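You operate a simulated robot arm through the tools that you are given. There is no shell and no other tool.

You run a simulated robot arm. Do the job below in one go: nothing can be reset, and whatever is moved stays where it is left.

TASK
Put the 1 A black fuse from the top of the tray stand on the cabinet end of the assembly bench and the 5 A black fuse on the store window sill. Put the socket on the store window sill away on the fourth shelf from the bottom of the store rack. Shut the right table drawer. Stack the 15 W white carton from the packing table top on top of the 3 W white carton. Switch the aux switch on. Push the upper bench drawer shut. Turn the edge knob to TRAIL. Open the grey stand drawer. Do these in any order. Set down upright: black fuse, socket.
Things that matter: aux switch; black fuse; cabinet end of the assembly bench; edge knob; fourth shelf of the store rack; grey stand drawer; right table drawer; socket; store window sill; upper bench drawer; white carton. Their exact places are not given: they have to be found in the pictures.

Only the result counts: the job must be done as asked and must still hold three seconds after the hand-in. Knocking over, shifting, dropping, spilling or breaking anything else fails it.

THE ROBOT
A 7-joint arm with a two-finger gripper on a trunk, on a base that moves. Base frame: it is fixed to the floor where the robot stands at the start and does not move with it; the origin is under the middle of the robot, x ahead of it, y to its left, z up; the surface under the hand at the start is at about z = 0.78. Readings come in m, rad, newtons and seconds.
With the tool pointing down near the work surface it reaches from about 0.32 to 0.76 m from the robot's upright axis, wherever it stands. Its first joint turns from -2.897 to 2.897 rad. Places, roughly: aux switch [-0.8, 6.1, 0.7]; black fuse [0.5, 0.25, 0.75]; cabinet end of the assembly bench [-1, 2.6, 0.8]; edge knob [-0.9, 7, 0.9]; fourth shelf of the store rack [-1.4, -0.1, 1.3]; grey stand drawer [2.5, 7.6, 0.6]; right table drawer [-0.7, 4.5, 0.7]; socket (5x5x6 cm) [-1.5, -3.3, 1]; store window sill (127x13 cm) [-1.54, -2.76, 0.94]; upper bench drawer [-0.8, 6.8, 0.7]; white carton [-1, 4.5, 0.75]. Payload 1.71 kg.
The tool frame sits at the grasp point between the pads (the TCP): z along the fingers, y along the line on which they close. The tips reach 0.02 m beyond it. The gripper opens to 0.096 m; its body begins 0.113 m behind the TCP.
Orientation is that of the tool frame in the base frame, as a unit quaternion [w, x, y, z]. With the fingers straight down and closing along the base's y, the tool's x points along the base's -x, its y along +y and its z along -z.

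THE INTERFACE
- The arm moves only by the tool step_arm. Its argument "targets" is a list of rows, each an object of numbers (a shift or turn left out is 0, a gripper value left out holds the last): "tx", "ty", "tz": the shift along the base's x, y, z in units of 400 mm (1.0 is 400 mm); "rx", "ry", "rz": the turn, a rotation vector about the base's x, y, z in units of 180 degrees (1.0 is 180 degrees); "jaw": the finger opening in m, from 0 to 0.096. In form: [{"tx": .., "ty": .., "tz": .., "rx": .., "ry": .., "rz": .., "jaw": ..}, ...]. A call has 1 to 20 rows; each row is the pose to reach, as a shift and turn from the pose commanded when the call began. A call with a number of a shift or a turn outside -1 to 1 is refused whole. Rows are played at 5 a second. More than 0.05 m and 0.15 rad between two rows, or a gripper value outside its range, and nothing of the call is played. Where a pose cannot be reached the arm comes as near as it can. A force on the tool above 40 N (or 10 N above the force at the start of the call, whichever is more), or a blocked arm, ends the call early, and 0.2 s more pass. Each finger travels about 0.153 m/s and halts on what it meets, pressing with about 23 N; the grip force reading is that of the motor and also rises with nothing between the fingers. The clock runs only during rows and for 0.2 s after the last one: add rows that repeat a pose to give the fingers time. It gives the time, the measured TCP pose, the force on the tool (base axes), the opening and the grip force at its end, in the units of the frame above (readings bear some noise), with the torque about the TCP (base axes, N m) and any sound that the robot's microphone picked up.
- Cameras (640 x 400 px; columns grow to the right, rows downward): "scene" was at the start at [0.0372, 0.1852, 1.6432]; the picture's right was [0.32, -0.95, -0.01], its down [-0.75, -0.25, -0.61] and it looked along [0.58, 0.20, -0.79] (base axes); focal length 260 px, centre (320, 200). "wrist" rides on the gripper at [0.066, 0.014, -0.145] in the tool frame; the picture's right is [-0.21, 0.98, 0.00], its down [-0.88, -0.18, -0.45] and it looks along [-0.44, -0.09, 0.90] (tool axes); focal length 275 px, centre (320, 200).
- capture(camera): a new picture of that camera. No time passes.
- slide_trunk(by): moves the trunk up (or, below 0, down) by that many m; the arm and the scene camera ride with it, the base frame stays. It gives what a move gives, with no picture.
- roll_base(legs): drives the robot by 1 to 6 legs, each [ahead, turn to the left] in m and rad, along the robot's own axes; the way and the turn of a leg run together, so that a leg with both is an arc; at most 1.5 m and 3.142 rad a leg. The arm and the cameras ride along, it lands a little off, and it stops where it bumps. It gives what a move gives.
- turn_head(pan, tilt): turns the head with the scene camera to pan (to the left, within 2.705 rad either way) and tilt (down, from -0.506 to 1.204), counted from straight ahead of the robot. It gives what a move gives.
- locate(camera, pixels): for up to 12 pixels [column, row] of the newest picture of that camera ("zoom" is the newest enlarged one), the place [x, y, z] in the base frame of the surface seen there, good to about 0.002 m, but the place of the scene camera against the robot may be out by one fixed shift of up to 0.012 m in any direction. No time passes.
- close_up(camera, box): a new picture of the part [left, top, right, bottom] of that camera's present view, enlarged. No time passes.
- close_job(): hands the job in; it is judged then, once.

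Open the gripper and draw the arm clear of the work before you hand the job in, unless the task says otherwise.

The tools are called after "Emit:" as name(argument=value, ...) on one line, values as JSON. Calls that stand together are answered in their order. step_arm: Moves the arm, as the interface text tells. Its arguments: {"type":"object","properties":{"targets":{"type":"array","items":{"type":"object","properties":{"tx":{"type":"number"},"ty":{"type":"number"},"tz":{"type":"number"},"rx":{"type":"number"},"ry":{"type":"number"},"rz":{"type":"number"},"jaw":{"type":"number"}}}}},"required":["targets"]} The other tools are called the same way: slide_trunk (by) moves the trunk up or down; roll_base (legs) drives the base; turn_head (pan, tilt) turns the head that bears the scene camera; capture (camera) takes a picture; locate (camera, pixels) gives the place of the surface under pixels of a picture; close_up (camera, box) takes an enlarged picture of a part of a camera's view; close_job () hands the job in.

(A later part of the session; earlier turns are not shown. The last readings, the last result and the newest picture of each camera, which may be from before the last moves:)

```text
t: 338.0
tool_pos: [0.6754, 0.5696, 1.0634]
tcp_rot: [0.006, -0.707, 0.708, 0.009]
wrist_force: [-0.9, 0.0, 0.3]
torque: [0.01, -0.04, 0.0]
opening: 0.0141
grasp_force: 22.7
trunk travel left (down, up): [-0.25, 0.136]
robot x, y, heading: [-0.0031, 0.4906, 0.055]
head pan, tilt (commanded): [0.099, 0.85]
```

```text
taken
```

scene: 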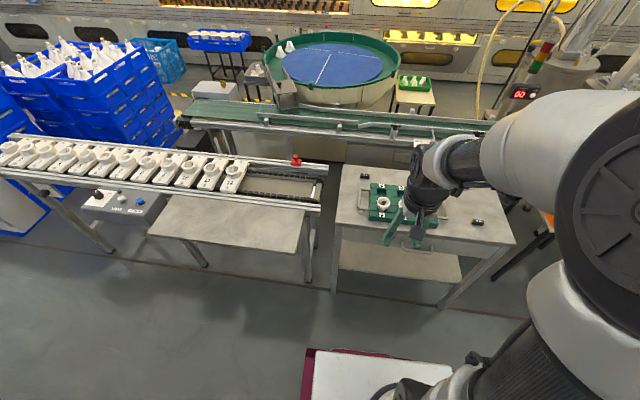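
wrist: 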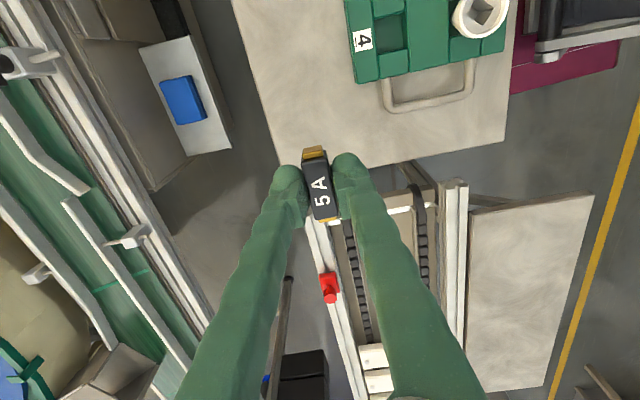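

The fuse is held. I tuck the arm in and rotate the tool back to its natural orientation for transport.

Emit:
step_arm(targets=[{"tx": -0.045, "ty": -0.012, "tz": 0.01, "rz": -0.0417}, {"tx": -0.09, "ty": -0.024, "tz": 0.02, "rz": -0.0833}, {"tx": -0.135, "ty": -0.036, "tz": 0.03, "rz": -0.125}, {"tx": -0.18, "ty": -0.048, "tz": 0.04, "rz": -0.1667}, {"tx": -0.225, "ty": -0.06, "tz": 0.04, "rz": -0.2083}, {"tx": -0.27, "ty": -0.072, "tz": 0.04, "rz": -0.25}, {"tx": -0.315, "ty": -0.084, "tz": 0.04, "rz": -0.2917}, {"tx": -0.36, "ty": -0.096, "tz": 0.04, "rz": -0.3333}, {"tx": -0.405, "ty": -0.108, "tz": 0.04, "rz": -0.375}, {"tx": -0.45, "ty": -0.12, "tz": 0.04, "rz": -0.4167}, {"tx": -0.495, "ty": -0.132, "tz": 0.04, "rz": -0.4583}, {"tx": -0.54, "ty": -0.144, "tz": 0.04, "rz": -0.5}])

Emit:
turn_head(pan=-2.3, tilt=0.35)

Emit:
capture(camera="scene")

```text
t: 340.6
tool_pos: [0.4599, 0.5119, 1.0796]
tcp_rot: [0.01, 0.002, 1.0, 0.0]
wrist_force: [0.4, -0.5, -0.4]
torque: [-0.03, 0.02, -0.01]
opening: 0.0141
grasp_force: 23.3
trunk travel left (down, up): [-0.25, 0.136]
robot x, y, heading: [-0.0069, 0.495, 0.062]
head pan, tilt (commanded): [0.099, 0.85]
```

```text
t: 342.8
tool_pos: [0.4604, 0.5126, 1.079]
tcp_rot: [0.009, 0.0, 1.0, 0.0]
wrist_force: [0.1, -0.4, 0.1]
torque: [0.03, -0.01, 0.0]
opening: 0.0143
grasp_force: 23.5
trunk travel left (down, up): [-0.25, 0.136]
robot x, y, heading: [-0.0031, 0.489, 0.054]
head pan, tilt (commanded): [-2.3, 0.351]
```

```text
taken
```

scene: 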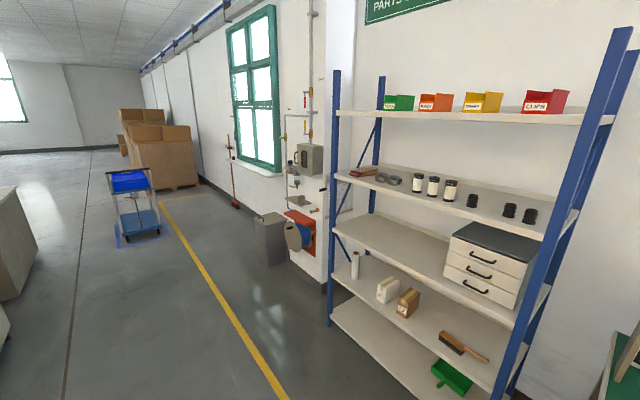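

I check the rack's shelves by locating points on each level.

Emit:
close_up(camera="scene", box=[310, 60, 640, 400])

Emit:
locate(camera="scene", pixels=[[370, 205], [480, 112], [400, 245], [370, 290], [390, 350], [350, 180], [540, 230], [335, 300], [600, 150], [285, 170], [240, 190]])

```text
1.18 times, centred on (475, 230) of scene
```

zoom: 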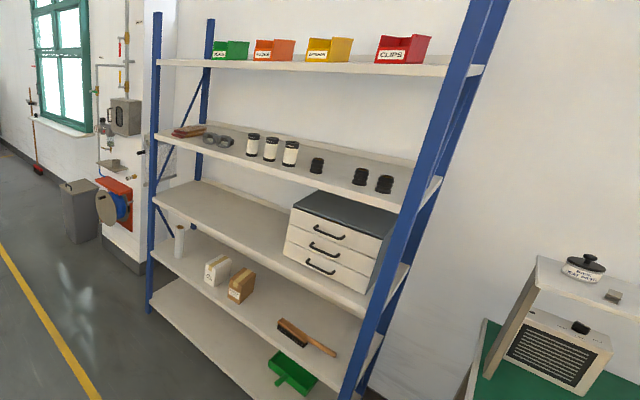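

```text
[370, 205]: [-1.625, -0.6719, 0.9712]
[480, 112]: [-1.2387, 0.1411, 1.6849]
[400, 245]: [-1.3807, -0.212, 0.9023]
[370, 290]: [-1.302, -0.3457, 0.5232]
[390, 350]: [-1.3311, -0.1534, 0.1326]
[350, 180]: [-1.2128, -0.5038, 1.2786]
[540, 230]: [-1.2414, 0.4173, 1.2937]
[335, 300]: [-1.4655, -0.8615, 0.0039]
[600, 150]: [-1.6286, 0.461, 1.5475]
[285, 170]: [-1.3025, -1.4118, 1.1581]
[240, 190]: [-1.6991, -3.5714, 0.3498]
```

Shelf heights: 0.13, 0.52, 0.90, 1.29, 1.685 — the fourth (jars) is at z≈1.29. Now I drive with the fuse toward the store window sill: back up, turn right, and go down the aisle.

Emit:
roll_base(legs=[[-0.13, 0], [-0.13, 0], [0, -1.62], [1.4, 0]])

Emit:
turn_head(pan=-0.5, tilt=0.4)

Emit:
capture(camera="scene")

```text
t: 356.8
tool_pos: [-0.2674, -1.3929, 1.0781]
tcp_rot: [0.007, 0.726, 0.687, -0.006]
wrist_force: [-0.8, -0.2, 0.1]
torque: [0.01, 0.0, 0.02]
opening: 0.0143
grasp_force: 22.9
trunk travel left (down, up): [-0.25, 0.136]
robot x, y, heading: [-0.2647, -0.9257, -1.566]
head pan, tilt (commanded): [-2.3, 0.351]
```

```text
t: 358.6
tool_pos: [-0.2669, -1.3762, 1.0865]
tcp_rot: [0.013, 0.725, 0.688, -0.011]
wrist_force: [0.0, -0.9, -0.2]
torque: [0.0, 0.02, 0.02]
opening: 0.0142
grasp_force: 22.5
trunk travel left (down, up): [-0.25, 0.136]
robot x, y, heading: [-0.2676, -0.9238, -1.563]
head pan, tilt (commanded): [-0.499, 0.4]
```

```text
taken
```

scene: 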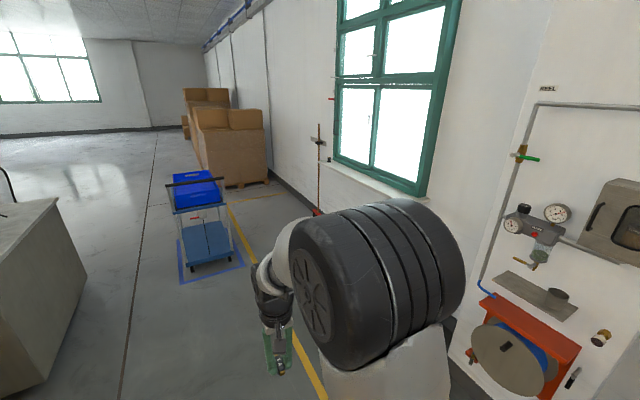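

The window with its sill is ahead to the right, and a trolley stands further on. I locate both.

Emit:
locate(camera="scene", pixels=[[205, 260], [185, 270], [235, 258], [195, 185], [380, 190], [420, 205], [340, 168], [85, 290], [15, 230], [320, 200], [300, 345]])

Emit:
close_up(camera="scene", box=[290, 120, 450, 220])

```text
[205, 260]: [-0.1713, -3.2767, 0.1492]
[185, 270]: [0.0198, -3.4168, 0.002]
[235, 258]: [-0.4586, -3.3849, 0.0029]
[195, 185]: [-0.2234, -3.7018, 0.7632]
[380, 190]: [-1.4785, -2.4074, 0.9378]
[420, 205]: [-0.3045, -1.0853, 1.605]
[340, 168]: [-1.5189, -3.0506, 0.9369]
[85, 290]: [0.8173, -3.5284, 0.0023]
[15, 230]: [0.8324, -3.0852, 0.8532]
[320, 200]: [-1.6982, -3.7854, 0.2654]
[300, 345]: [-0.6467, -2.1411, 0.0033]
```

```text
4.00 times, centred on (370, 170) of scene
```

zoom: 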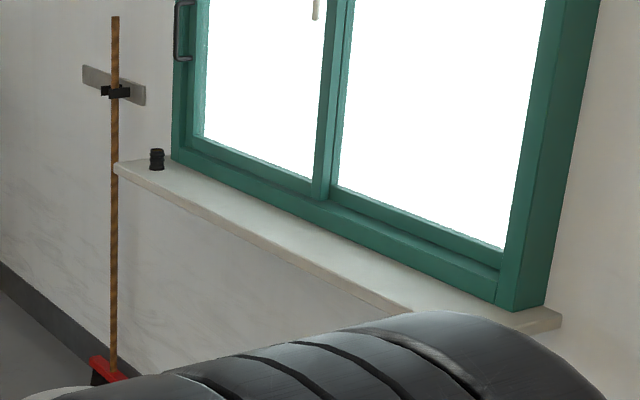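

The black socket stands at the sill's far end (zoom (157,160)). I drive to y≈-2.65, turn to face the sill and look again.

Emit:
roll_base(legs=[[1.5, 0], [0.2, 0], [0, -1.571]])

Emit:
turn_head(pan=0.1, tilt=0.6)

Emit:
capture(camera="scene")

```text
t: 372.5
tool_pos: [-0.7367, -2.6209, 1.0862]
tcp_rot: [0.0, 0.999, -0.045, -0.017]
wrist_force: [0.3, -0.2, -0.1]
torque: [-0.03, -0.02, 0.0]
opening: 0.0142
grasp_force: 23.2
trunk travel left (down, up): [-0.25, 0.136]
robot x, y, heading: [-0.2861, -2.6439, 3.108]
head pan, tilt (commanded): [-0.499, 0.4]
```

```text
t: 373.5
tool_pos: [-0.7215, -2.6217, 1.0927]
tcp_rot: [0.0, 0.999, -0.045, -0.025]
wrist_force: [0.6, -0.6, -0.9]
torque: [0.01, 0.01, 0.0]
opening: 0.0144
grasp_force: 23.2
trunk travel left (down, up): [-0.25, 0.136]
robot x, y, heading: [-0.2906, -2.6439, 3.111]
head pan, tilt (commanded): [0.099, 0.6]
```

```text
taken
```

scene: 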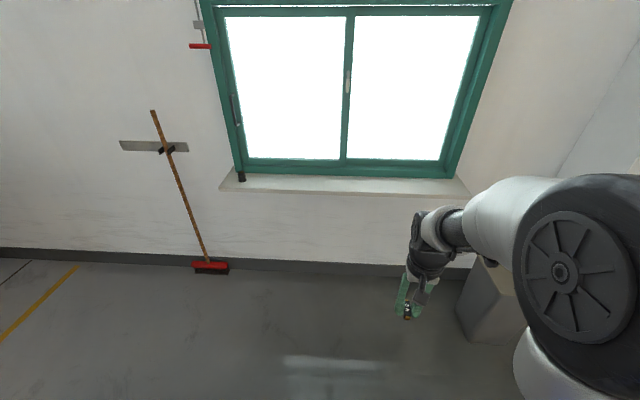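

The sill is clear except the socket at (242,176). I locate sill extents, the frame, and the bin.

Emit:
locate(camera="scene", pixels=[[222, 187], [460, 195], [340, 185], [340, 190], [340, 180], [340, 170], [242, 178], [242, 172], [457, 310], [470, 340], [200, 265], [237, 165]])

Emit:
close_up(camera="scene", box=[205, 140, 365, 220])

```text
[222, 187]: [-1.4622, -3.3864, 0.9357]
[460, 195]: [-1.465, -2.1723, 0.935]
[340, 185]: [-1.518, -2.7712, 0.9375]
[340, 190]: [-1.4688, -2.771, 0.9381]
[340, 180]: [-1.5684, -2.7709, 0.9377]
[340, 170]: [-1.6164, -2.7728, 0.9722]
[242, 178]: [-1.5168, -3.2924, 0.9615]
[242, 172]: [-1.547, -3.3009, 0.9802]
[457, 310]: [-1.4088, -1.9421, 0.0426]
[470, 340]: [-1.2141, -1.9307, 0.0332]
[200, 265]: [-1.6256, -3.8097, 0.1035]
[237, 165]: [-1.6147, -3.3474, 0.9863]
```

```text
4.00 times, centred on (285, 180) of scene
```

zoom: 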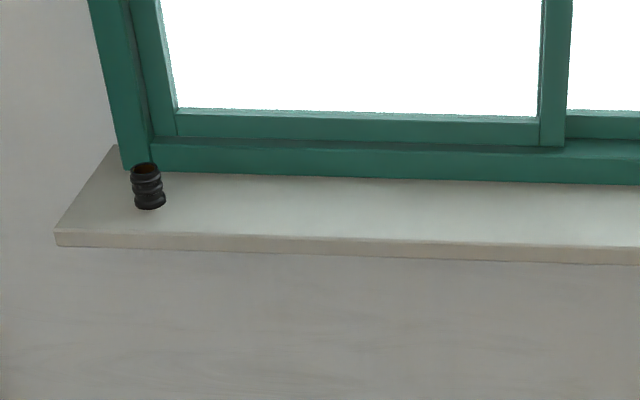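

I drive 0.56 m toward the sill in short legs.

Emit:
roll_base(legs=[[0.14, 0], [0.14, 0], [0.14, 0], [0.14, 0]])

Emit:
capture(camera="wrist")

```text
t: 377.8
tool_pos: [-1.283, -2.6044, 1.0925]
tcp_rot: [0.0, 0.999, -0.045, -0.025]
wrist_force: [0.5, -0.7, 0.0]
torque: [0.02, 0.09, 0.0]
opening: 0.0142
grasp_force: 23.3
trunk travel left (down, up): [-0.25, 0.136]
robot x, y, heading: [-0.8498, -2.6243, 3.11]
head pan, tilt (commanded): [0.099, 0.6]
```

```text
taken
```

wrist: 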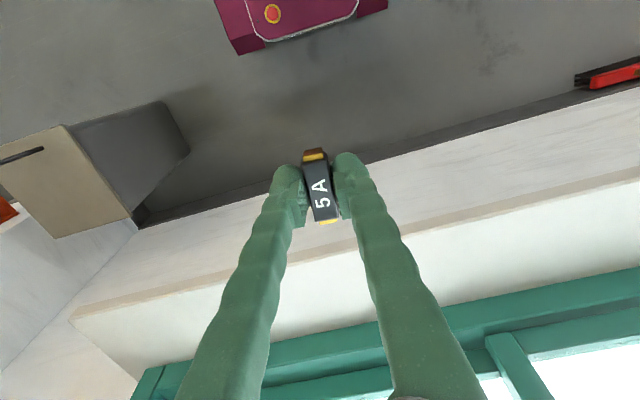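

I level the tool and move over the sill at about (-1.525, -2.70).

Emit:
step_arm(targets=[{"tx": -0.086, "ty": -0.034, "tz": -0.01, "ry": -0.0023, "rz": 0.004}, {"tx": -0.173, "ty": -0.069, "tz": -0.03, "ry": -0.0046, "rz": 0.008}, {"tx": -0.26, "ty": -0.103, "tz": -0.05, "ry": -0.007, "rz": 0.012}, {"tx": -0.346, "ty": -0.137, "tz": -0.08, "ry": -0.009, "rz": 0.016}, {"tx": -0.432, "ty": -0.171, "tz": -0.11, "ry": -0.0115, "rz": 0.02}, {"tx": -0.519, "ty": -0.206, "tz": -0.14, "ry": -0.014, "rz": 0.024}, {"tx": -0.605, "ty": -0.24, "tz": -0.175, "ry": -0.016, "rz": 0.0287}, {"tx": -0.605, "ty": -0.24, "tz": -0.175, "ry": -0.016, "rz": 0.0287}])

Emit:
capture(camera="wrist")

Emit:
capture(camera="scene")

```text
t: 379.6
tool_pos: [-1.5095, -2.6984, 1.029]
tcp_rot: [-0.001, 1.0, 0.001, -0.008]
wrist_force: [-0.1, 0.0, -0.6]
torque: [0.01, -0.01, 0.0]
opening: 0.0142
grasp_force: 23.0
trunk travel left (down, up): [-0.25, 0.136]
robot x, y, heading: [-0.8534, -2.6278, 3.11]
head pan, tilt (commanded): [0.099, 0.6]
```

```text
taken
```

wrist: 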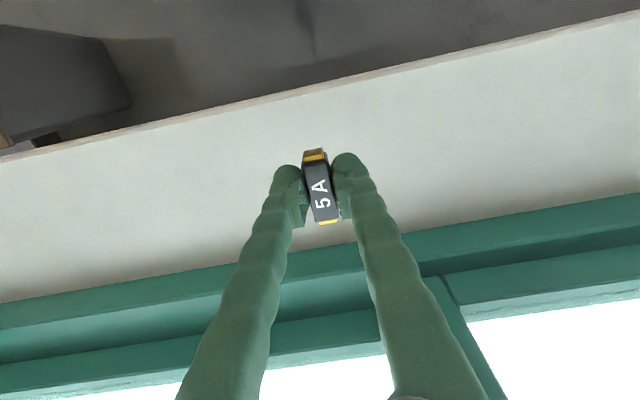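

```text
taken
```

scene: 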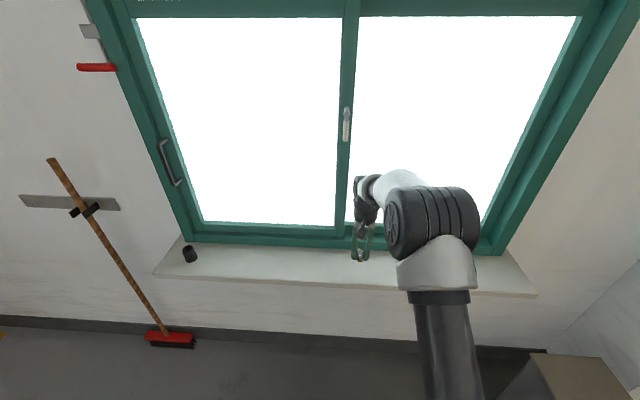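

The fuse hangs above the sill. I measure the sill height and edges near it.

Emit:
locate(camera="wrist", pixels=[[320, 140], [320, 120], [320, 105], [315, 90], [260, 200], [380, 190], [320, 240], [330, 262], [200, 180]])

```text
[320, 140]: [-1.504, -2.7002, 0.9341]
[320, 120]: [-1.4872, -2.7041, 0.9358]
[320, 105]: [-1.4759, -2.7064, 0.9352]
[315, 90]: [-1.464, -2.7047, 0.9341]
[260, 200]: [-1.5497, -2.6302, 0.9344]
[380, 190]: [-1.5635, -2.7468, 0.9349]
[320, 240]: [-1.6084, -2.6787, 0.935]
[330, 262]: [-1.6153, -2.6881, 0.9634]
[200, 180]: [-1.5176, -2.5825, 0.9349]
```

Sill surface is z≈0.935 (x from -1.464 to -1.61). I lower the fuse toward TCP z≈0.957 at x≈-1.527.

Emit:
step_arm(targets=[{"tx": -0.022, "ty": -0.002, "tz": -0.03}, {"tx": -0.044, "ty": -0.004, "tz": -0.07}, {"tx": -0.044, "ty": -0.004, "tz": -0.11}, {"tx": -0.044, "ty": -0.004, "tz": -0.145}, {"tx": -0.044, "ty": -0.004, "tz": -0.165}, {"tx": -0.044, "ty": -0.004, "tz": -0.175}, {"tx": -0.044, "ty": -0.004, "tz": -0.18}, {"tx": -0.044, "ty": -0.004, "tz": -0.18}])

```text
t: 381.4
tool_pos: [-1.5254, -2.7034, 0.9566]
tcp_rot: [0.002, 1.0, 0.001, -0.007]
wrist_force: [-0.3, -1.2, 1.4]
torque: [0.0, 0.03, 0.02]
opening: 0.0139
grasp_force: 22.9
trunk travel left (down, up): [-0.25, 0.136]
robot x, y, heading: [-0.8476, -2.6257, 3.112]
head pan, tilt (commanded): [0.099, 0.6]
```

About 1.4 N: near contact. I lower 1 mm more and check.

Emit:
step_arm(targets=[{"tz": -0.0025}, {"tz": -0.0025}])

```text
t: 382.0
tool_pos: [-1.5265, -2.7027, 0.9557]
tcp_rot: [0.001, 1.0, 0.001, -0.007]
wrist_force: [-1.2, -1.9, 5.0]
torque: [-0.01, 0.11, 0.02]
opening: 0.0143
grasp_force: 23.2
trunk travel left (down, up): [-0.25, 0.136]
robot x, y, heading: [-0.8511, -2.6271, 3.112]
head pan, tilt (commanded): [0.099, 0.6]
```

Contact confirmed (5 N). I open the jaw gently and rise.

Emit:
step_arm(targets=[{"jaw": 0.018}, {"jaw": 0.025}, {"jaw": 0.035}, {"jaw": 0.04}, {"jaw": 0.04}])

Emit:
step_arm(targets=[{"tz": 0.03}, {"tz": 0.08}, {"tz": 0.15}, {"tz": 0.25}, {"tz": 0.33}])

Emit:
capture(camera="wrist")

```text
t: 383.2
tool_pos: [-1.5256, -2.7018, 0.9558]
tcp_rot: [0.0, 1.0, 0.001, -0.007]
wrist_force: [-0.1, 1.1, 0.1]
torque: [0.02, 0.01, 0.0]
opening: 0.0401
grasp_force: 0.2
trunk travel left (down, up): [-0.25, 0.136]
robot x, y, heading: [-0.8501, -2.6259, 3.108]
head pan, tilt (commanded): [0.099, 0.6]
```

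```text
t: 384.4
tool_pos: [-1.5268, -2.7022, 1.0892]
tcp_rot: [0.0, 1.0, 0.0, -0.007]
wrist_force: [-0.7, -0.4, 1.8]
torque: [0.0, -0.03, 0.03]
opening: 0.0398
grasp_force: 0.1
trunk travel left (down, up): [-0.25, 0.136]
robot x, y, heading: [-0.8499, -2.6275, 3.112]
head pan, tilt (commanded): [0.099, 0.6]
```

```text
taken
```

wrist: 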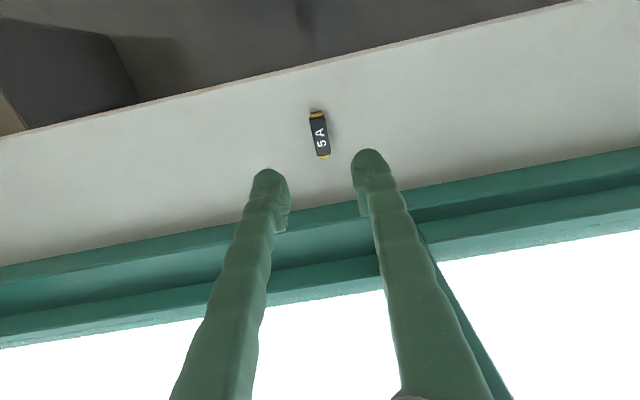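

The 5 A fuse lies label-up on the sill at (320,135). I retract and reposition the base toward the socket at the sill's far end.

Emit:
step_arm(targets=[{"tx": 0.1, "ty": 0.035}, {"tx": 0.2, "ty": 0.07}, {"tx": 0.3, "ty": 0.105}, {"tx": 0.4, "ty": 0.14}, {"tx": 0.5, "ty": 0.175}, {"tx": 0.5675, "ty": 0.2}])

Emit:
roll_base(legs=[[0, 1.6], [0.55, 0], [0, -1.57]])

Emit:
turn_head(pan=0.0, tilt=0.75)

Emit:
capture(camera="scene")

Emit:
capture(camera="wrist")

```text
t: 385.8
tool_pos: [-1.2979, -2.6216, 1.0867]
tcp_rot: [0.0, 1.0, 0.001, -0.008]
wrist_force: [0.6, 0.2, 0.2]
torque: [0.0, 0.01, 0.0]
opening: 0.0404
grasp_force: 0.0
trunk travel left (down, up): [-0.25, 0.136]
robot x, y, heading: [-0.8492, -2.6272, 3.113]
head pan, tilt (commanded): [0.099, 0.6]
```

```text
t: 398.3
tool_pos: [-1.2984, -3.1812, 1.0863]
tcp_rot: [0.001, 1.0, 0.019, -0.008]
wrist_force: [0.4, 0.3, -0.9]
torque: [-0.02, -0.04, -0.02]
opening: 0.04
grasp_force: 0.2
trunk travel left (down, up): [-0.25, 0.136]
robot x, y, heading: [-0.8517, -3.175, -3.138]
head pan, tilt (commanded): [0.099, 0.6]
```

```text
t: 399.0
tool_pos: [-1.28, -3.1818, 1.0943]
tcp_rot: [0.0, 1.0, 0.019, -0.016]
wrist_force: [-0.1, 0.2, 0.0]
torque: [-0.01, 0.06, -0.01]
opening: 0.0402
grasp_force: 0.1
trunk travel left (down, up): [-0.25, 0.136]
robot x, y, heading: [-0.8496, -3.1761, -3.132]
head pan, tilt (commanded): [0.0, 0.75]
```

```text
taken
```

scene: 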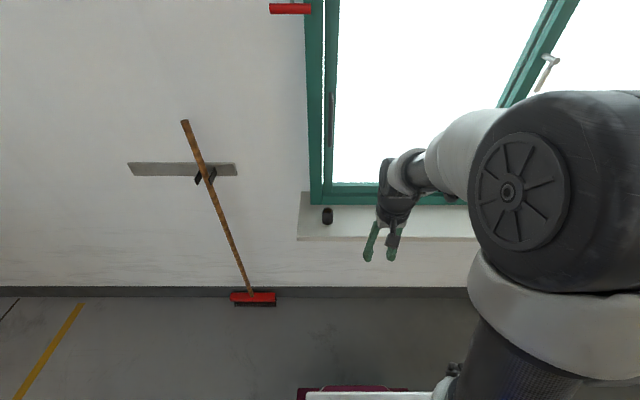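

```text
taken
```

wrist: 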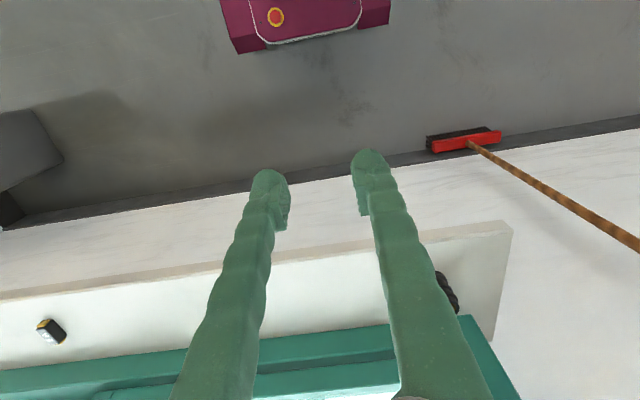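

The socket is at (328,215) in the scene picture. I zoom and locate it.

Emit:
close_up(camera="scene", box=[290, 180, 370, 250])

Emit:
locate(camera="zoom", pixels=[[300, 165], [270, 170], [330, 170], [300, 220], [300, 255], [275, 240], [325, 240], [300, 150], [300, 182], [420, 180]])

```text
5.71 times, centred on (330, 215) of scene
```

zoom: 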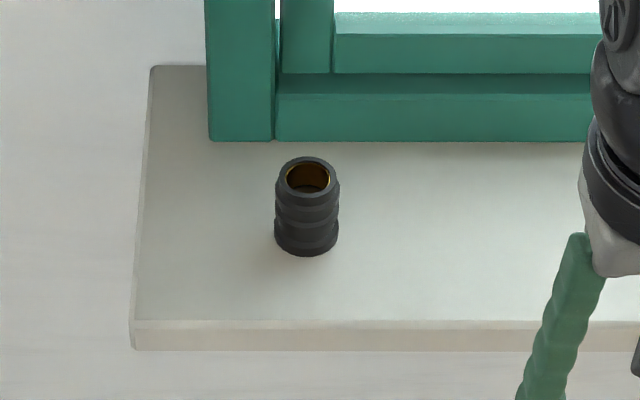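

```text
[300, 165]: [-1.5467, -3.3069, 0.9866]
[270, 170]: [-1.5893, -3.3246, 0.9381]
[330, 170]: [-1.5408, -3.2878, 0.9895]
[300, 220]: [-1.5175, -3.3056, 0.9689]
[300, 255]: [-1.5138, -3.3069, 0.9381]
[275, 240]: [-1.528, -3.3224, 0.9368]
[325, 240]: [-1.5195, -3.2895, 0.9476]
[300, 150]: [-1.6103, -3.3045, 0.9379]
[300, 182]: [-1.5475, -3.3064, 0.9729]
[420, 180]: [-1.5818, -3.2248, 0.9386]
```

Socket: ~0.043 m diameter, centre ≈(-1.535, -3.303), top z≈0.987. I'll grip it with a 45° tool pitch (so it can later go between rack shelves) and move to the pre-grasp point.

Emit:
step_arm(targets=[{"tx": -0.053, "ty": -0.038, "tz": -0.014, "rx": -0.0006, "ry": 0.03, "rz": -0.0014, "jaw": 0.07}, {"tx": -0.106, "ty": -0.0756, "tz": -0.028, "rx": -0.0012, "ry": 0.06, "rz": -0.0028}, {"tx": -0.159, "ty": -0.1134, "tz": -0.042, "rx": -0.0017, "ry": 0.09, "rz": -0.0042}, {"tx": -0.2125, "ty": -0.151, "tz": -0.056, "rx": -0.0023, "ry": 0.12, "rz": -0.0057}, {"tx": -0.2656, "ty": -0.189, "tz": -0.07, "rx": -0.0029, "ry": 0.15, "rz": -0.007}, {"tx": -0.3187, "ty": -0.227, "tz": -0.084, "rx": -0.0035, "ry": 0.18, "rz": -0.0085}, {"tx": -0.372, "ty": -0.265, "tz": -0.098, "rx": -0.004, "ry": 0.21, "rz": -0.01}, {"tx": -0.425, "ty": -0.3025, "tz": -0.1125, "rx": -0.0046, "ry": 0.2397, "rz": -0.0113}, {"tx": -0.425, "ty": -0.3025, "tz": -0.1125, "rx": -0.0046, "ry": 0.2397, "rz": -0.0113}])

Emit:
capture(camera="wrist")

Emit:
capture(camera="scene")

```text
t: 401.0
tool_pos: [-1.4508, -3.3002, 1.0485]
tcp_rot: [0.001, 0.924, 0.001, -0.382]
wrist_force: [0.5, 0.9, 0.4]
torque: [-0.01, 0.0, -0.01]
opening: 0.0699
grasp_force: 0.0
trunk travel left (down, up): [-0.25, 0.136]
robot x, y, heading: [-0.8499, -3.1755, -3.135]
head pan, tilt (commanded): [0.0, 0.75]
```

```text
taken
```

wrist: 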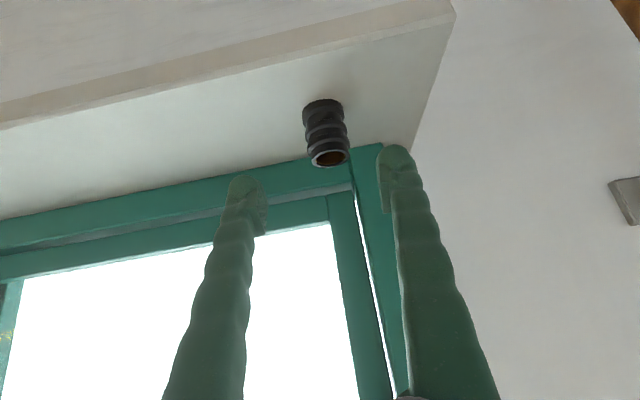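

```text
taken
```

scene: 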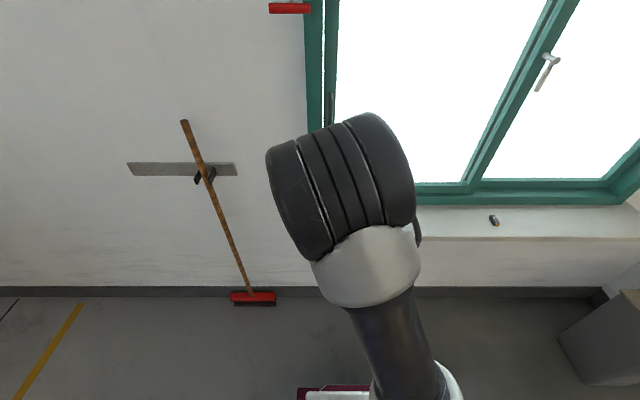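

The tool is at 45° pitch; the socket is at (326,132). I measure it with the wrist camera.

Emit:
locate(camera="wrist", pixels=[[328, 158], [310, 158], [347, 153], [325, 130], [308, 125], [345, 120], [322, 100], [304, 110], [341, 103], [330, 166], [326, 148]])

Emit:
close_up(camera="wrist", box=[270, 80, 390, 180])

```text
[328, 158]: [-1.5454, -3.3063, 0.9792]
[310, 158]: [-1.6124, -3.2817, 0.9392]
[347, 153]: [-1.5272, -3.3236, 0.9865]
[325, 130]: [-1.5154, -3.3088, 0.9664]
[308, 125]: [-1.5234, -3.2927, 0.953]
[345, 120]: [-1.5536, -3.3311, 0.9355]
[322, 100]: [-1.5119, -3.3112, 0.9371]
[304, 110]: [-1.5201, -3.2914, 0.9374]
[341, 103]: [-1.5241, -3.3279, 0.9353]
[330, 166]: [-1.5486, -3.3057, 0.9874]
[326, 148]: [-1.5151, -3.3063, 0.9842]
```

```text
4.00 times, centred on (330, 130) of wrist
```

zoom: 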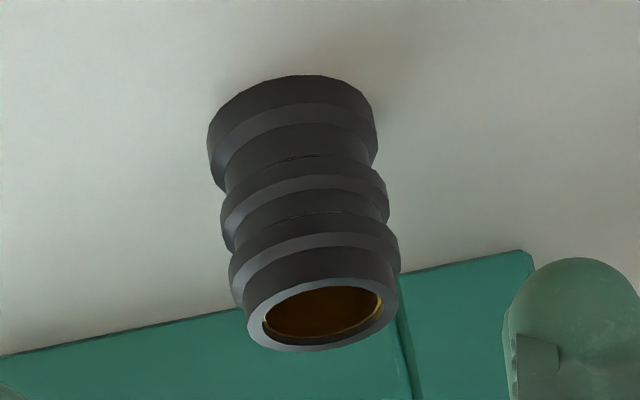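

Socket centre ≈ (-1.533, -3.308), top z=0.987. I advance along the tool axis to surround it at TCP z≈0.964.

Emit:
step_arm(targets=[{"tx": -0.02, "ty": -0.0195, "tz": -0.021}, {"tx": -0.05, "ty": -0.0195, "tz": -0.051}, {"tx": -0.085, "ty": -0.0195, "tz": -0.087}, {"tx": -0.12, "ty": -0.0195, "tz": -0.123}, {"tx": -0.15, "ty": -0.0195, "tz": -0.154}, {"tx": -0.18, "ty": -0.0195, "tz": -0.185}, {"tx": -0.197, "ty": -0.0195, "tz": -0.202}, {"tx": -0.2055, "ty": -0.0195, "tz": -0.211}, {"tx": -0.2055, "ty": -0.0195, "tz": -0.211}])

Emit:
capture(camera="wrist")

```text
t: 403.0
tool_pos: [-1.533, -3.3095, 0.9645]
tcp_rot: [0.001, 0.924, 0.001, -0.382]
wrist_force: [0.5, 0.2, -0.7]
torque: [-0.02, 0.01, -0.01]
opening: 0.0701
grasp_force: 0.1
trunk travel left (down, up): [-0.25, 0.136]
robot x, y, heading: [-0.8499, -3.1735, -3.14]
head pan, tilt (commanded): [0.0, 0.75]
```

```text
taken
```

wrist: 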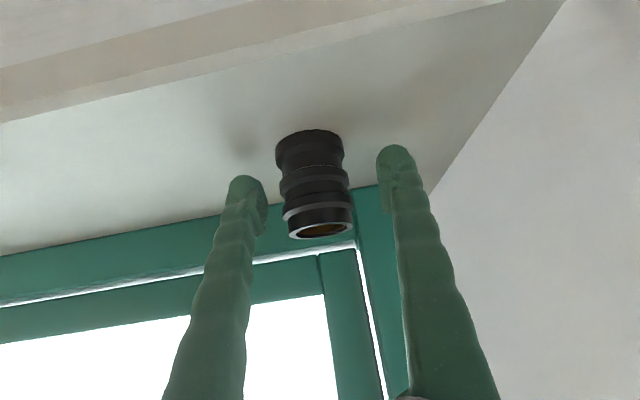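

The socket is between the fingers. I nudge +3 mm in y to centre it and close the jaw.

Emit:
step_arm(targets=[{"ty": 0.0075}, {"ty": 0.0075, "jaw": 0.055}, {"ty": 0.0075, "jaw": 0.045}, {"ty": 0.0075, "jaw": 0.035}, {"ty": 0.0075, "jaw": 0.03}, {"ty": 0.0075, "jaw": 0.03}])

Emit:
capture(camera="wrist")

```text
t: 404.4
tool_pos: [-1.5325, -3.3071, 0.9646]
tcp_rot: [0.001, 0.924, 0.001, -0.382]
wrist_force: [-0.8, -0.6, 0.2]
torque: [-0.03, 0.01, -0.03]
opening: 0.0378
grasp_force: 23.0
trunk travel left (down, up): [-0.25, 0.136]
robot x, y, heading: [-0.8511, -3.1747, -3.14]
head pan, tilt (commanded): [0.0, 0.75]
```

```text
taken
```

wrist: 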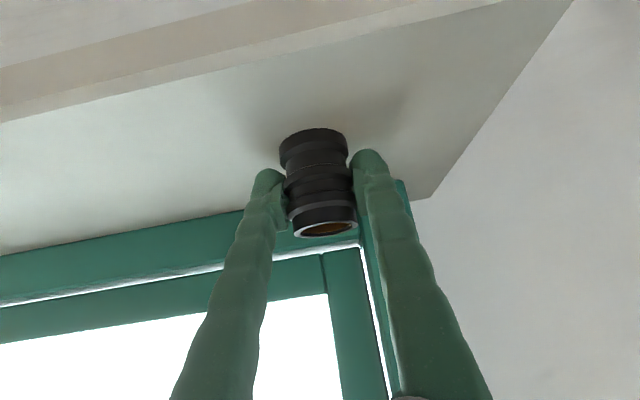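

Gripped (opening 0.0378). I lift the socket straight up first.

Emit:
step_arm(targets=[{"tz": 0.02}, {"tz": 0.06}, {"tz": 0.12}, {"tz": 0.2}, {"tz": 0.28}, {"tx": 0.04, "tz": 0.36}, {"tx": 0.1, "ty": 0.04, "tz": 0.42}, {"tx": 0.16, "ty": 0.1, "tz": 0.46}, {"tx": 0.18, "ty": 0.16, "tz": 0.46}])

Emit:
capture(camera="wrist")

Emit:
turn_head(pan=0.9, tilt=0.7)

Emit:
capture(camera="scene")

```text
t: 406.4
tool_pos: [-1.4596, -3.2407, 1.1475]
tcp_rot: [0.001, 0.924, -0.001, -0.381]
wrist_force: [0.2, 0.4, -0.2]
torque: [-0.03, -0.02, 0.04]
opening: 0.038
grasp_force: 23.1
trunk travel left (down, up): [-0.25, 0.136]
robot x, y, heading: [-0.848, -3.1749, -3.137]
head pan, tilt (commanded): [0.0, 0.75]
```

```text
taken
```

wrist: 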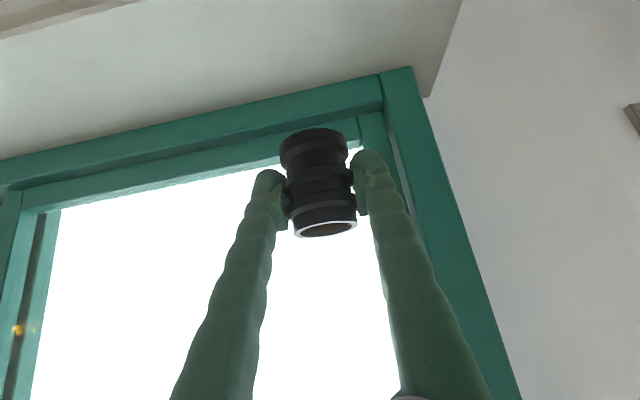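

```text
t: 407.6
tool_pos: [-1.4589, -3.2427, 1.1489]
tcp_rot: [0.001, 0.924, -0.001, -0.381]
wrist_force: [0.0, 0.3, 0.3]
torque: [0.02, 0.01, 0.0]
opening: 0.0382
grasp_force: 23.1
trunk travel left (down, up): [-0.25, 0.136]
robot x, y, heading: [-0.848, -3.1768, -3.139]
head pan, tilt (commanded): [0.901, 0.7]
```

```text
taken
```

scene: 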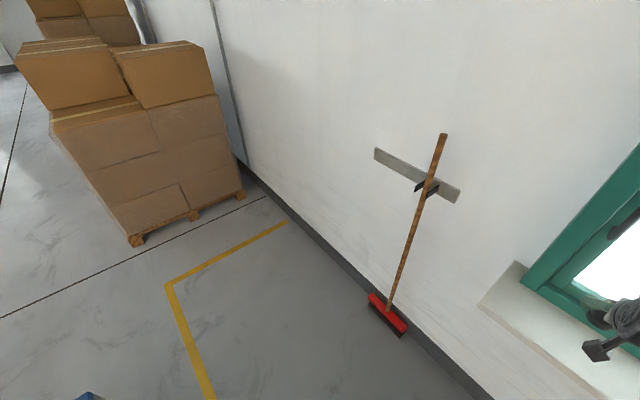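

The socket is held clear of the sill. I drive back toward the rack: turn right, go to about (-0.4, -2.0), then up to y≈-0.15.

Emit:
roll_base(legs=[[0, -1.935], [1.26, 0], [0, 0.364]])

```text
t: 421.2
tool_pos: [-0.4718, -1.3889, 1.1465]
tcp_rot: [0.268, -0.652, 0.656, 0.269]
wrist_force: [-0.5, -0.2, -1.2]
torque: [-0.04, 0.05, -0.05]
opening: 0.0379
grasp_force: 23.3
trunk travel left (down, up): [-0.25, 0.136]
robot x, y, heading: [-0.4039, -2.0021, 1.573]
head pan, tilt (commanded): [0.901, 0.7]
```

Next leg: up to y≈-0.1, then face the rack.

Emit:
roll_base(legs=[[1.3, 0], [0.6, 0], [0, 1.569]])

Emit:
turn_head(pan=0.1, tilt=0.3)

Emit:
capture(camera="scene")

Emit:
capture(camera="wrist")

```text
t: 436.0
tool_pos: [-0.9599, -0.1016, 1.1544]
tcp_rot: [-0.008, 0.922, -0.028, -0.387]
wrist_force: [-0.2, 0.0, -0.7]
torque: [0.0, -0.01, -0.03]
opening: 0.0378
grasp_force: 22.8
trunk travel left (down, up): [-0.25, 0.136]
robot x, y, heading: [-0.3637, -0.0731, 3.086]
head pan, tilt (commanded): [0.901, 0.7]
```

```text
t: 437.1
tool_pos: [-0.9437, -0.1, 1.1619]
tcp_rot: [-0.006, 0.919, -0.029, -0.394]
wrist_force: [0.8, -0.1, 0.3]
torque: [0.0, -0.01, 0.0]
opening: 0.0377
grasp_force: 23.1
trunk travel left (down, up): [-0.25, 0.136]
robot x, y, heading: [-0.3661, -0.0687, 3.087]
head pan, tilt (commanded): [0.099, 0.3]
```

```text
taken
```

scene: 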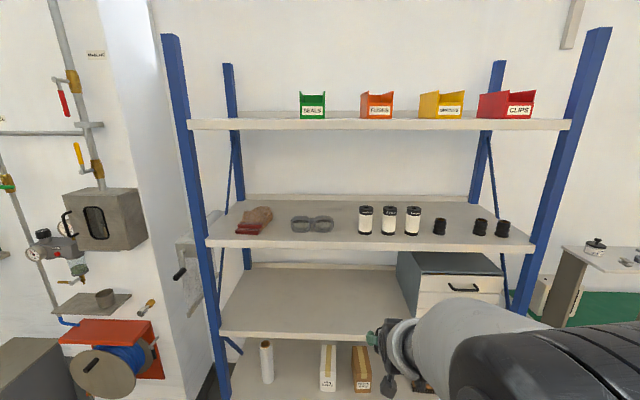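

```text
taken
```

wrist: 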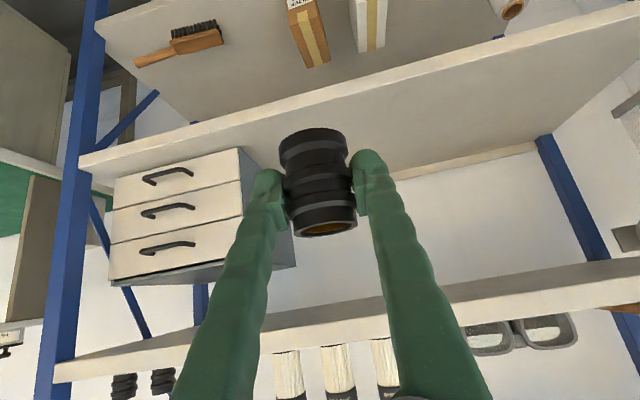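

The fourth shelf holds gloves, goggles, three jars and three black pieces. I locate these and the free area.

Emit:
locate(camera="scene", pixels=[[330, 242], [345, 232], [335, 225], [345, 205], [312, 232], [365, 234], [413, 233], [439, 234], [480, 235], [290, 232], [460, 240], [330, 128]])

Emit:
close_up(camera="scene", box=[200, 180, 540, 260])

```text
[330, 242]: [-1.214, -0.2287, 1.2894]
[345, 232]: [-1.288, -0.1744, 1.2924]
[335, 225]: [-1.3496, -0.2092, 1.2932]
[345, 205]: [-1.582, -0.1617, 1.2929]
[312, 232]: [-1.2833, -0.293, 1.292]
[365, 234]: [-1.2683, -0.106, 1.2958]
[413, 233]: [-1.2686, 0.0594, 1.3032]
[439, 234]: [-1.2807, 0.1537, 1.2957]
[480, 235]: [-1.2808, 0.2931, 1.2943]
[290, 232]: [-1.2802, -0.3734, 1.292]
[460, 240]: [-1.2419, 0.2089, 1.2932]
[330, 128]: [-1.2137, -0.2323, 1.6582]
```

```text
1.88 times, centred on (370, 220) of scene
```

zoom: 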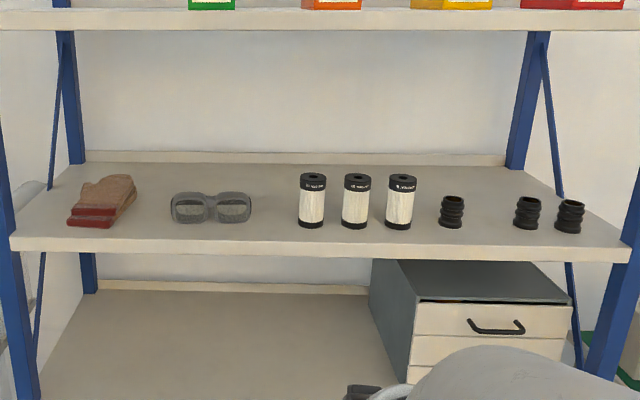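

I choose the free spot behind and between two black pieces, at about (-1.41, 0.224), on the fourth shelf. I shift the robot sideways to y≈0.2 with a turn–drive–turn and raise the trunk.

Emit:
roll_base(legs=[[0, -1.516], [0.27, 0], [0, 1.571]])

Emit:
slide_trunk(by=0.13)

Emit:
turn_head(pan=0.05, tilt=0.35)

Emit:
capture(camera="scene")

```text
t: 446.9
tool_pos: [-0.8926, 0.3464, 1.1713]
tcp_rot: [-0.061, 0.898, -0.169, -0.402]
wrist_force: [1.2, 0.5, -0.6]
torque: [-0.09, 0.07, 0.1]
opening: 0.0377
grasp_force: 23.3
trunk travel left (down, up): [-0.25, 0.136]
robot x, y, heading: [-0.3603, 0.2043, 2.783]
head pan, tilt (commanded): [0.099, 0.3]
stopped in leg 3: the robot was blocked; the commanded pose is now the measured one
```

```text
t: 448.5
tool_pos: [-0.8972, 0.3468, 1.3005]
tcp_rot: [-0.062, 0.899, -0.168, -0.4]
wrist_force: [0.3, 0.8, -0.4]
torque: [-0.01, 0.02, -0.01]
opening: 0.0377
grasp_force: 22.7
trunk travel left (down, up): [-0.38, 0.006]
robot x, y, heading: [-0.3585, 0.2044, 2.786]
head pan, tilt (commanded): [0.099, 0.3]
```

```text
t: 449.1
tool_pos: [-0.8979, 0.3471, 1.2982]
tcp_rot: [-0.063, 0.898, -0.169, -0.401]
wrist_force: [-0.2, -0.8, 0.2]
torque: [-0.01, 0.04, 0.03]
opening: 0.0376
grasp_force: 22.8
trunk travel left (down, up): [-0.38, 0.006]
robot x, y, heading: [-0.3612, 0.2025, 2.779]
head pan, tilt (commanded): [0.051, 0.351]
```

```text
taken
```

scene: 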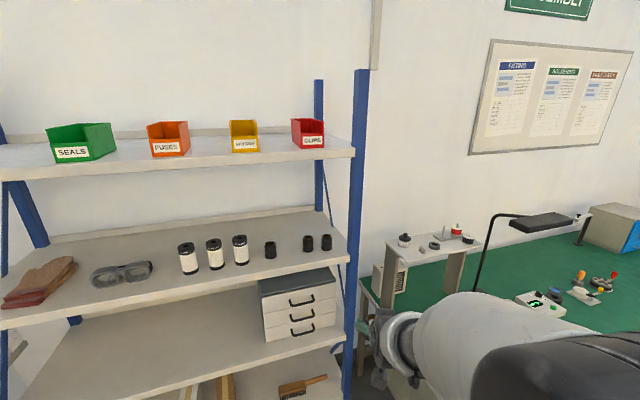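

The turn stopped at heading 2.78. I complete the turn to face the rack.

Emit:
roll_base(legs=[[0, 0.36]])

Emit:
turn_head(pan=0.05, tilt=0.45)

Emit:
capture(camera="scene")

Emit:
capture(camera="wrist")

```text
t: 450.8
tool_pos: [-0.9125, 0.1467, 1.2992]
tcp_rot: [0.011, 0.914, -0.003, -0.405]
wrist_force: [1.3, 0.5, -0.3]
torque: [-0.02, 0.01, 0.01]
opening: 0.0377
grasp_force: 23.0
trunk travel left (down, up): [-0.38, 0.006]
robot x, y, heading: [-0.3631, 0.2036, -3.142]
head pan, tilt (commanded): [0.051, 0.351]
```

```text
t: 451.5
tool_pos: [-0.8999, 0.1521, 1.2989]
tcp_rot: [0.013, 0.912, -0.004, -0.41]
wrist_force: [0.8, -0.1, -0.6]
torque: [0.0, 0.01, 0.02]
opening: 0.0377
grasp_force: 22.9
trunk travel left (down, up): [-0.38, 0.006]
robot x, y, heading: [-0.3637, 0.2049, -3.139]
head pan, tilt (commanded): [0.051, 0.45]
```

```text
taken
```

scene: 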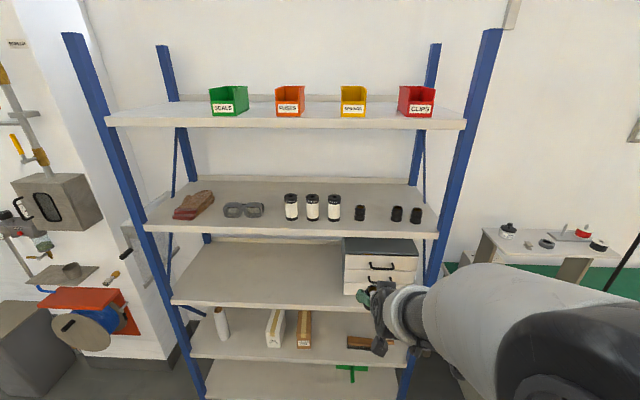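

```text
taken
```

wrist: 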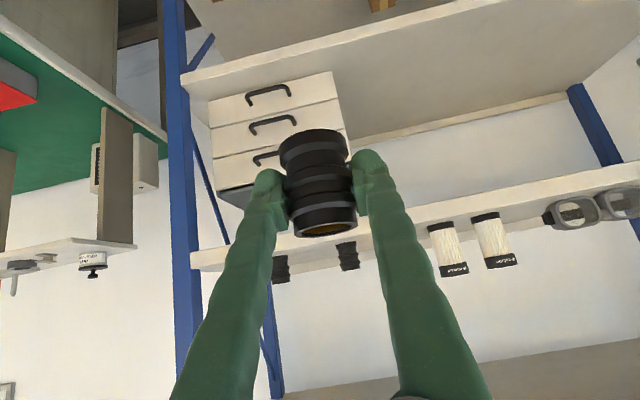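

I re-measure the fourth shelf's items and surface from this view.

Emit:
close_up(camera="scene", box=[260, 170, 450, 250])

Emit:
locate(camera="scene", pixels=[[360, 220], [360, 207], [397, 221], [397, 208], [416, 222], [334, 219], [334, 196], [378, 228], [378, 215], [378, 200], [378, 186], [378, 236]])

```text
3.37 times, centred on (355, 210) of scene
```

zoom: 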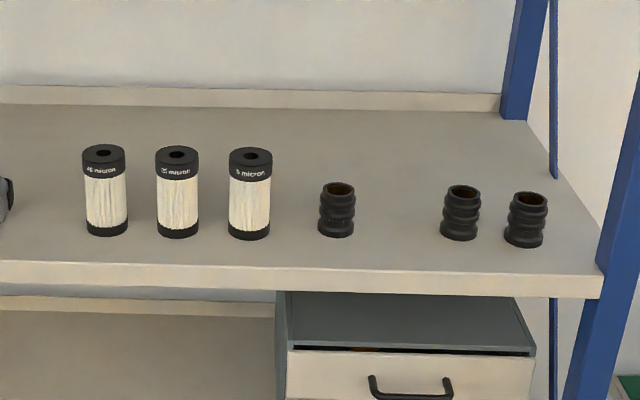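

```text
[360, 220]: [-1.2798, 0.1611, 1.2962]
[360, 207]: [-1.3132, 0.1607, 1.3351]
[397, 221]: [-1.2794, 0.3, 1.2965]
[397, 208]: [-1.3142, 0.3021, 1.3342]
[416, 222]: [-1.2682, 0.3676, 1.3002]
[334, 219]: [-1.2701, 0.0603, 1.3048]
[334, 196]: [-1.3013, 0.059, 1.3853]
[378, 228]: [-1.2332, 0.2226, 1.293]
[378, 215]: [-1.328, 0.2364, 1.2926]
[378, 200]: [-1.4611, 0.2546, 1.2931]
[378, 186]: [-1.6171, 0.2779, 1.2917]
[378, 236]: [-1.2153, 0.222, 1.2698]
```

Free gap centre is y≈0.231; shelf plane z≈1.29. I raise the tool to z≈1.39, restore the grasp-time pitch, then drive forward 0.26 m.

Emit:
step_arm(targets=[{"ty": 0.03, "tz": 0.05, "rx": 0.0017, "ry": -0.004}, {"ty": 0.06, "tz": 0.1, "rx": 0.0034, "ry": -0.008}, {"ty": 0.09, "tz": 0.15, "rx": 0.005, "ry": -0.012}, {"ty": 0.12, "tz": 0.2, "rx": 0.007, "ry": -0.016}, {"ty": 0.15, "tz": 0.225, "rx": 0.0086, "ry": -0.0194, "rz": -0.0008}, {"ty": 0.15, "tz": 0.225, "rx": 0.0086, "ry": -0.0194, "rz": -0.0008}])

Emit:
roll_base(legs=[[0.09, 0], [0.09, 0], [0.08, 0]])

Emit:
capture(camera="wrist")

Emit:
capture(camera="scene")

```text
t: 452.2
tool_pos: [-0.9061, 0.2045, 1.339]
tcp_rot: [-0.01, 0.914, -0.034, -0.404]
wrist_force: [-0.3, 0.4, 0.2]
torque: [-0.04, 0.0, 0.04]
opening: 0.0378
grasp_force: 22.9
trunk travel left (down, up): [-0.38, 0.006]
robot x, y, heading: [-0.3623, 0.2037, -3.136]
head pan, tilt (commanded): [0.051, 0.45]
stopped in row 3: the arm was blocked; the commanded pose is now the measured one
```

```text
t: 454.7
tool_pos: [-1.1555, 0.2014, 1.3426]
tcp_rot: [-0.009, 0.913, -0.031, -0.408]
wrist_force: [0.4, 0.4, 0.1]
torque: [-0.01, 0.05, -0.02]
opening: 0.038
grasp_force: 23.3
trunk travel left (down, up): [-0.38, 0.006]
robot x, y, heading: [-0.6236, 0.202, -3.136]
head pan, tilt (commanded): [0.051, 0.45]
```

```text
taken
```

wrist: 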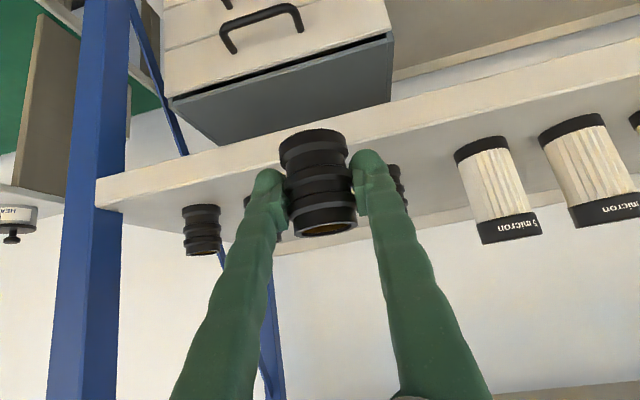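

```text
taken
```

scene: 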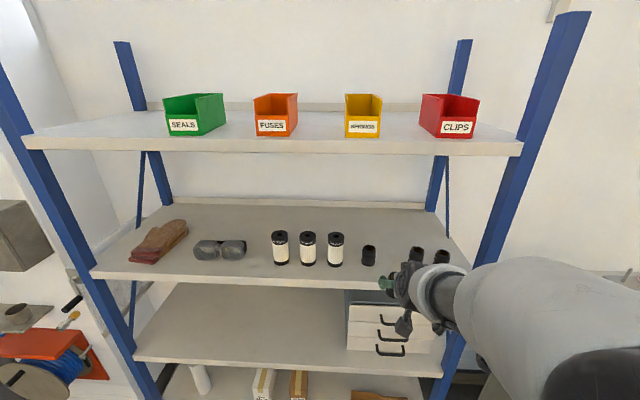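

The arm stopped early at z≈1.34; still outside the shelf. I try raising the tool again in small steps before entering.

Emit:
step_arm(targets=[{"tz": 0.025}, {"tz": 0.05}, {"tz": 0.075}, {"tz": 0.1}, {"tz": 0.1}])

```text
t: 455.9
tool_pos: [-1.1413, 0.2039, 1.3725]
tcp_rot: [0.014, 0.917, -0.049, -0.396]
wrist_force: [-0.5, 0.4, -0.7]
torque: [0.0, 0.04, -0.04]
opening: 0.0381
grasp_force: 23.1
trunk travel left (down, up): [-0.38, 0.006]
robot x, y, heading: [-0.6214, 0.2011, -3.137]
head pan, tilt (commanded): [0.051, 0.45]
stopped in row 5: the arm was blocked; the commanded pose is now the measured one
```

Blocked again. I look at the arm's posture with the head camera to see what it touches.

Emit:
turn_head(pan=-0.7, tilt=0.5)

Emit:
capture(camera="scene")

Emit:
turn_head(pan=-1.5, tilt=0.6)

Emit:
capture(camera="scene")

```text
t: 457.0
tool_pos: [-1.1461, 0.1988, 1.3724]
tcp_rot: [0.016, 0.917, -0.047, -0.396]
wrist_force: [0.0, -0.2, -0.3]
torque: [-0.01, 0.01, 0.01]
opening: 0.0377
grasp_force: 22.5
trunk travel left (down, up): [-0.38, 0.006]
robot x, y, heading: [-0.6199, 0.1991, -3.137]
head pan, tilt (commanded): [-0.7, 0.499]
```

```text
taken
```

scene: 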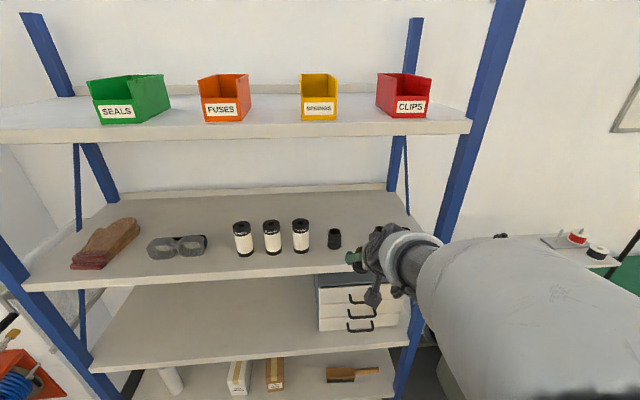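

```text
t: 458.1
tool_pos: [-1.1455, 0.2002, 1.3719]
tcp_rot: [0.016, 0.917, -0.047, -0.396]
wrist_force: [-0.5, -0.1, -0.1]
torque: [-0.02, -0.01, 0.01]
opening: 0.0378
grasp_force: 23.0
trunk travel left (down, up): [-0.38, 0.006]
robot x, y, heading: [-0.6193, 0.2053, -3.134]
head pan, tilt (commanded): [-1.499, 0.6]
```

```text
taken
```

scene: 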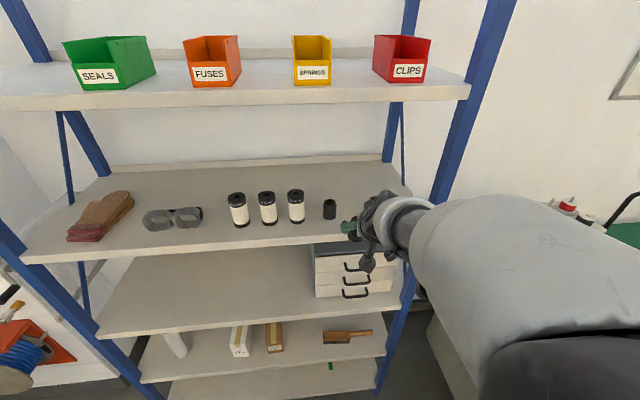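

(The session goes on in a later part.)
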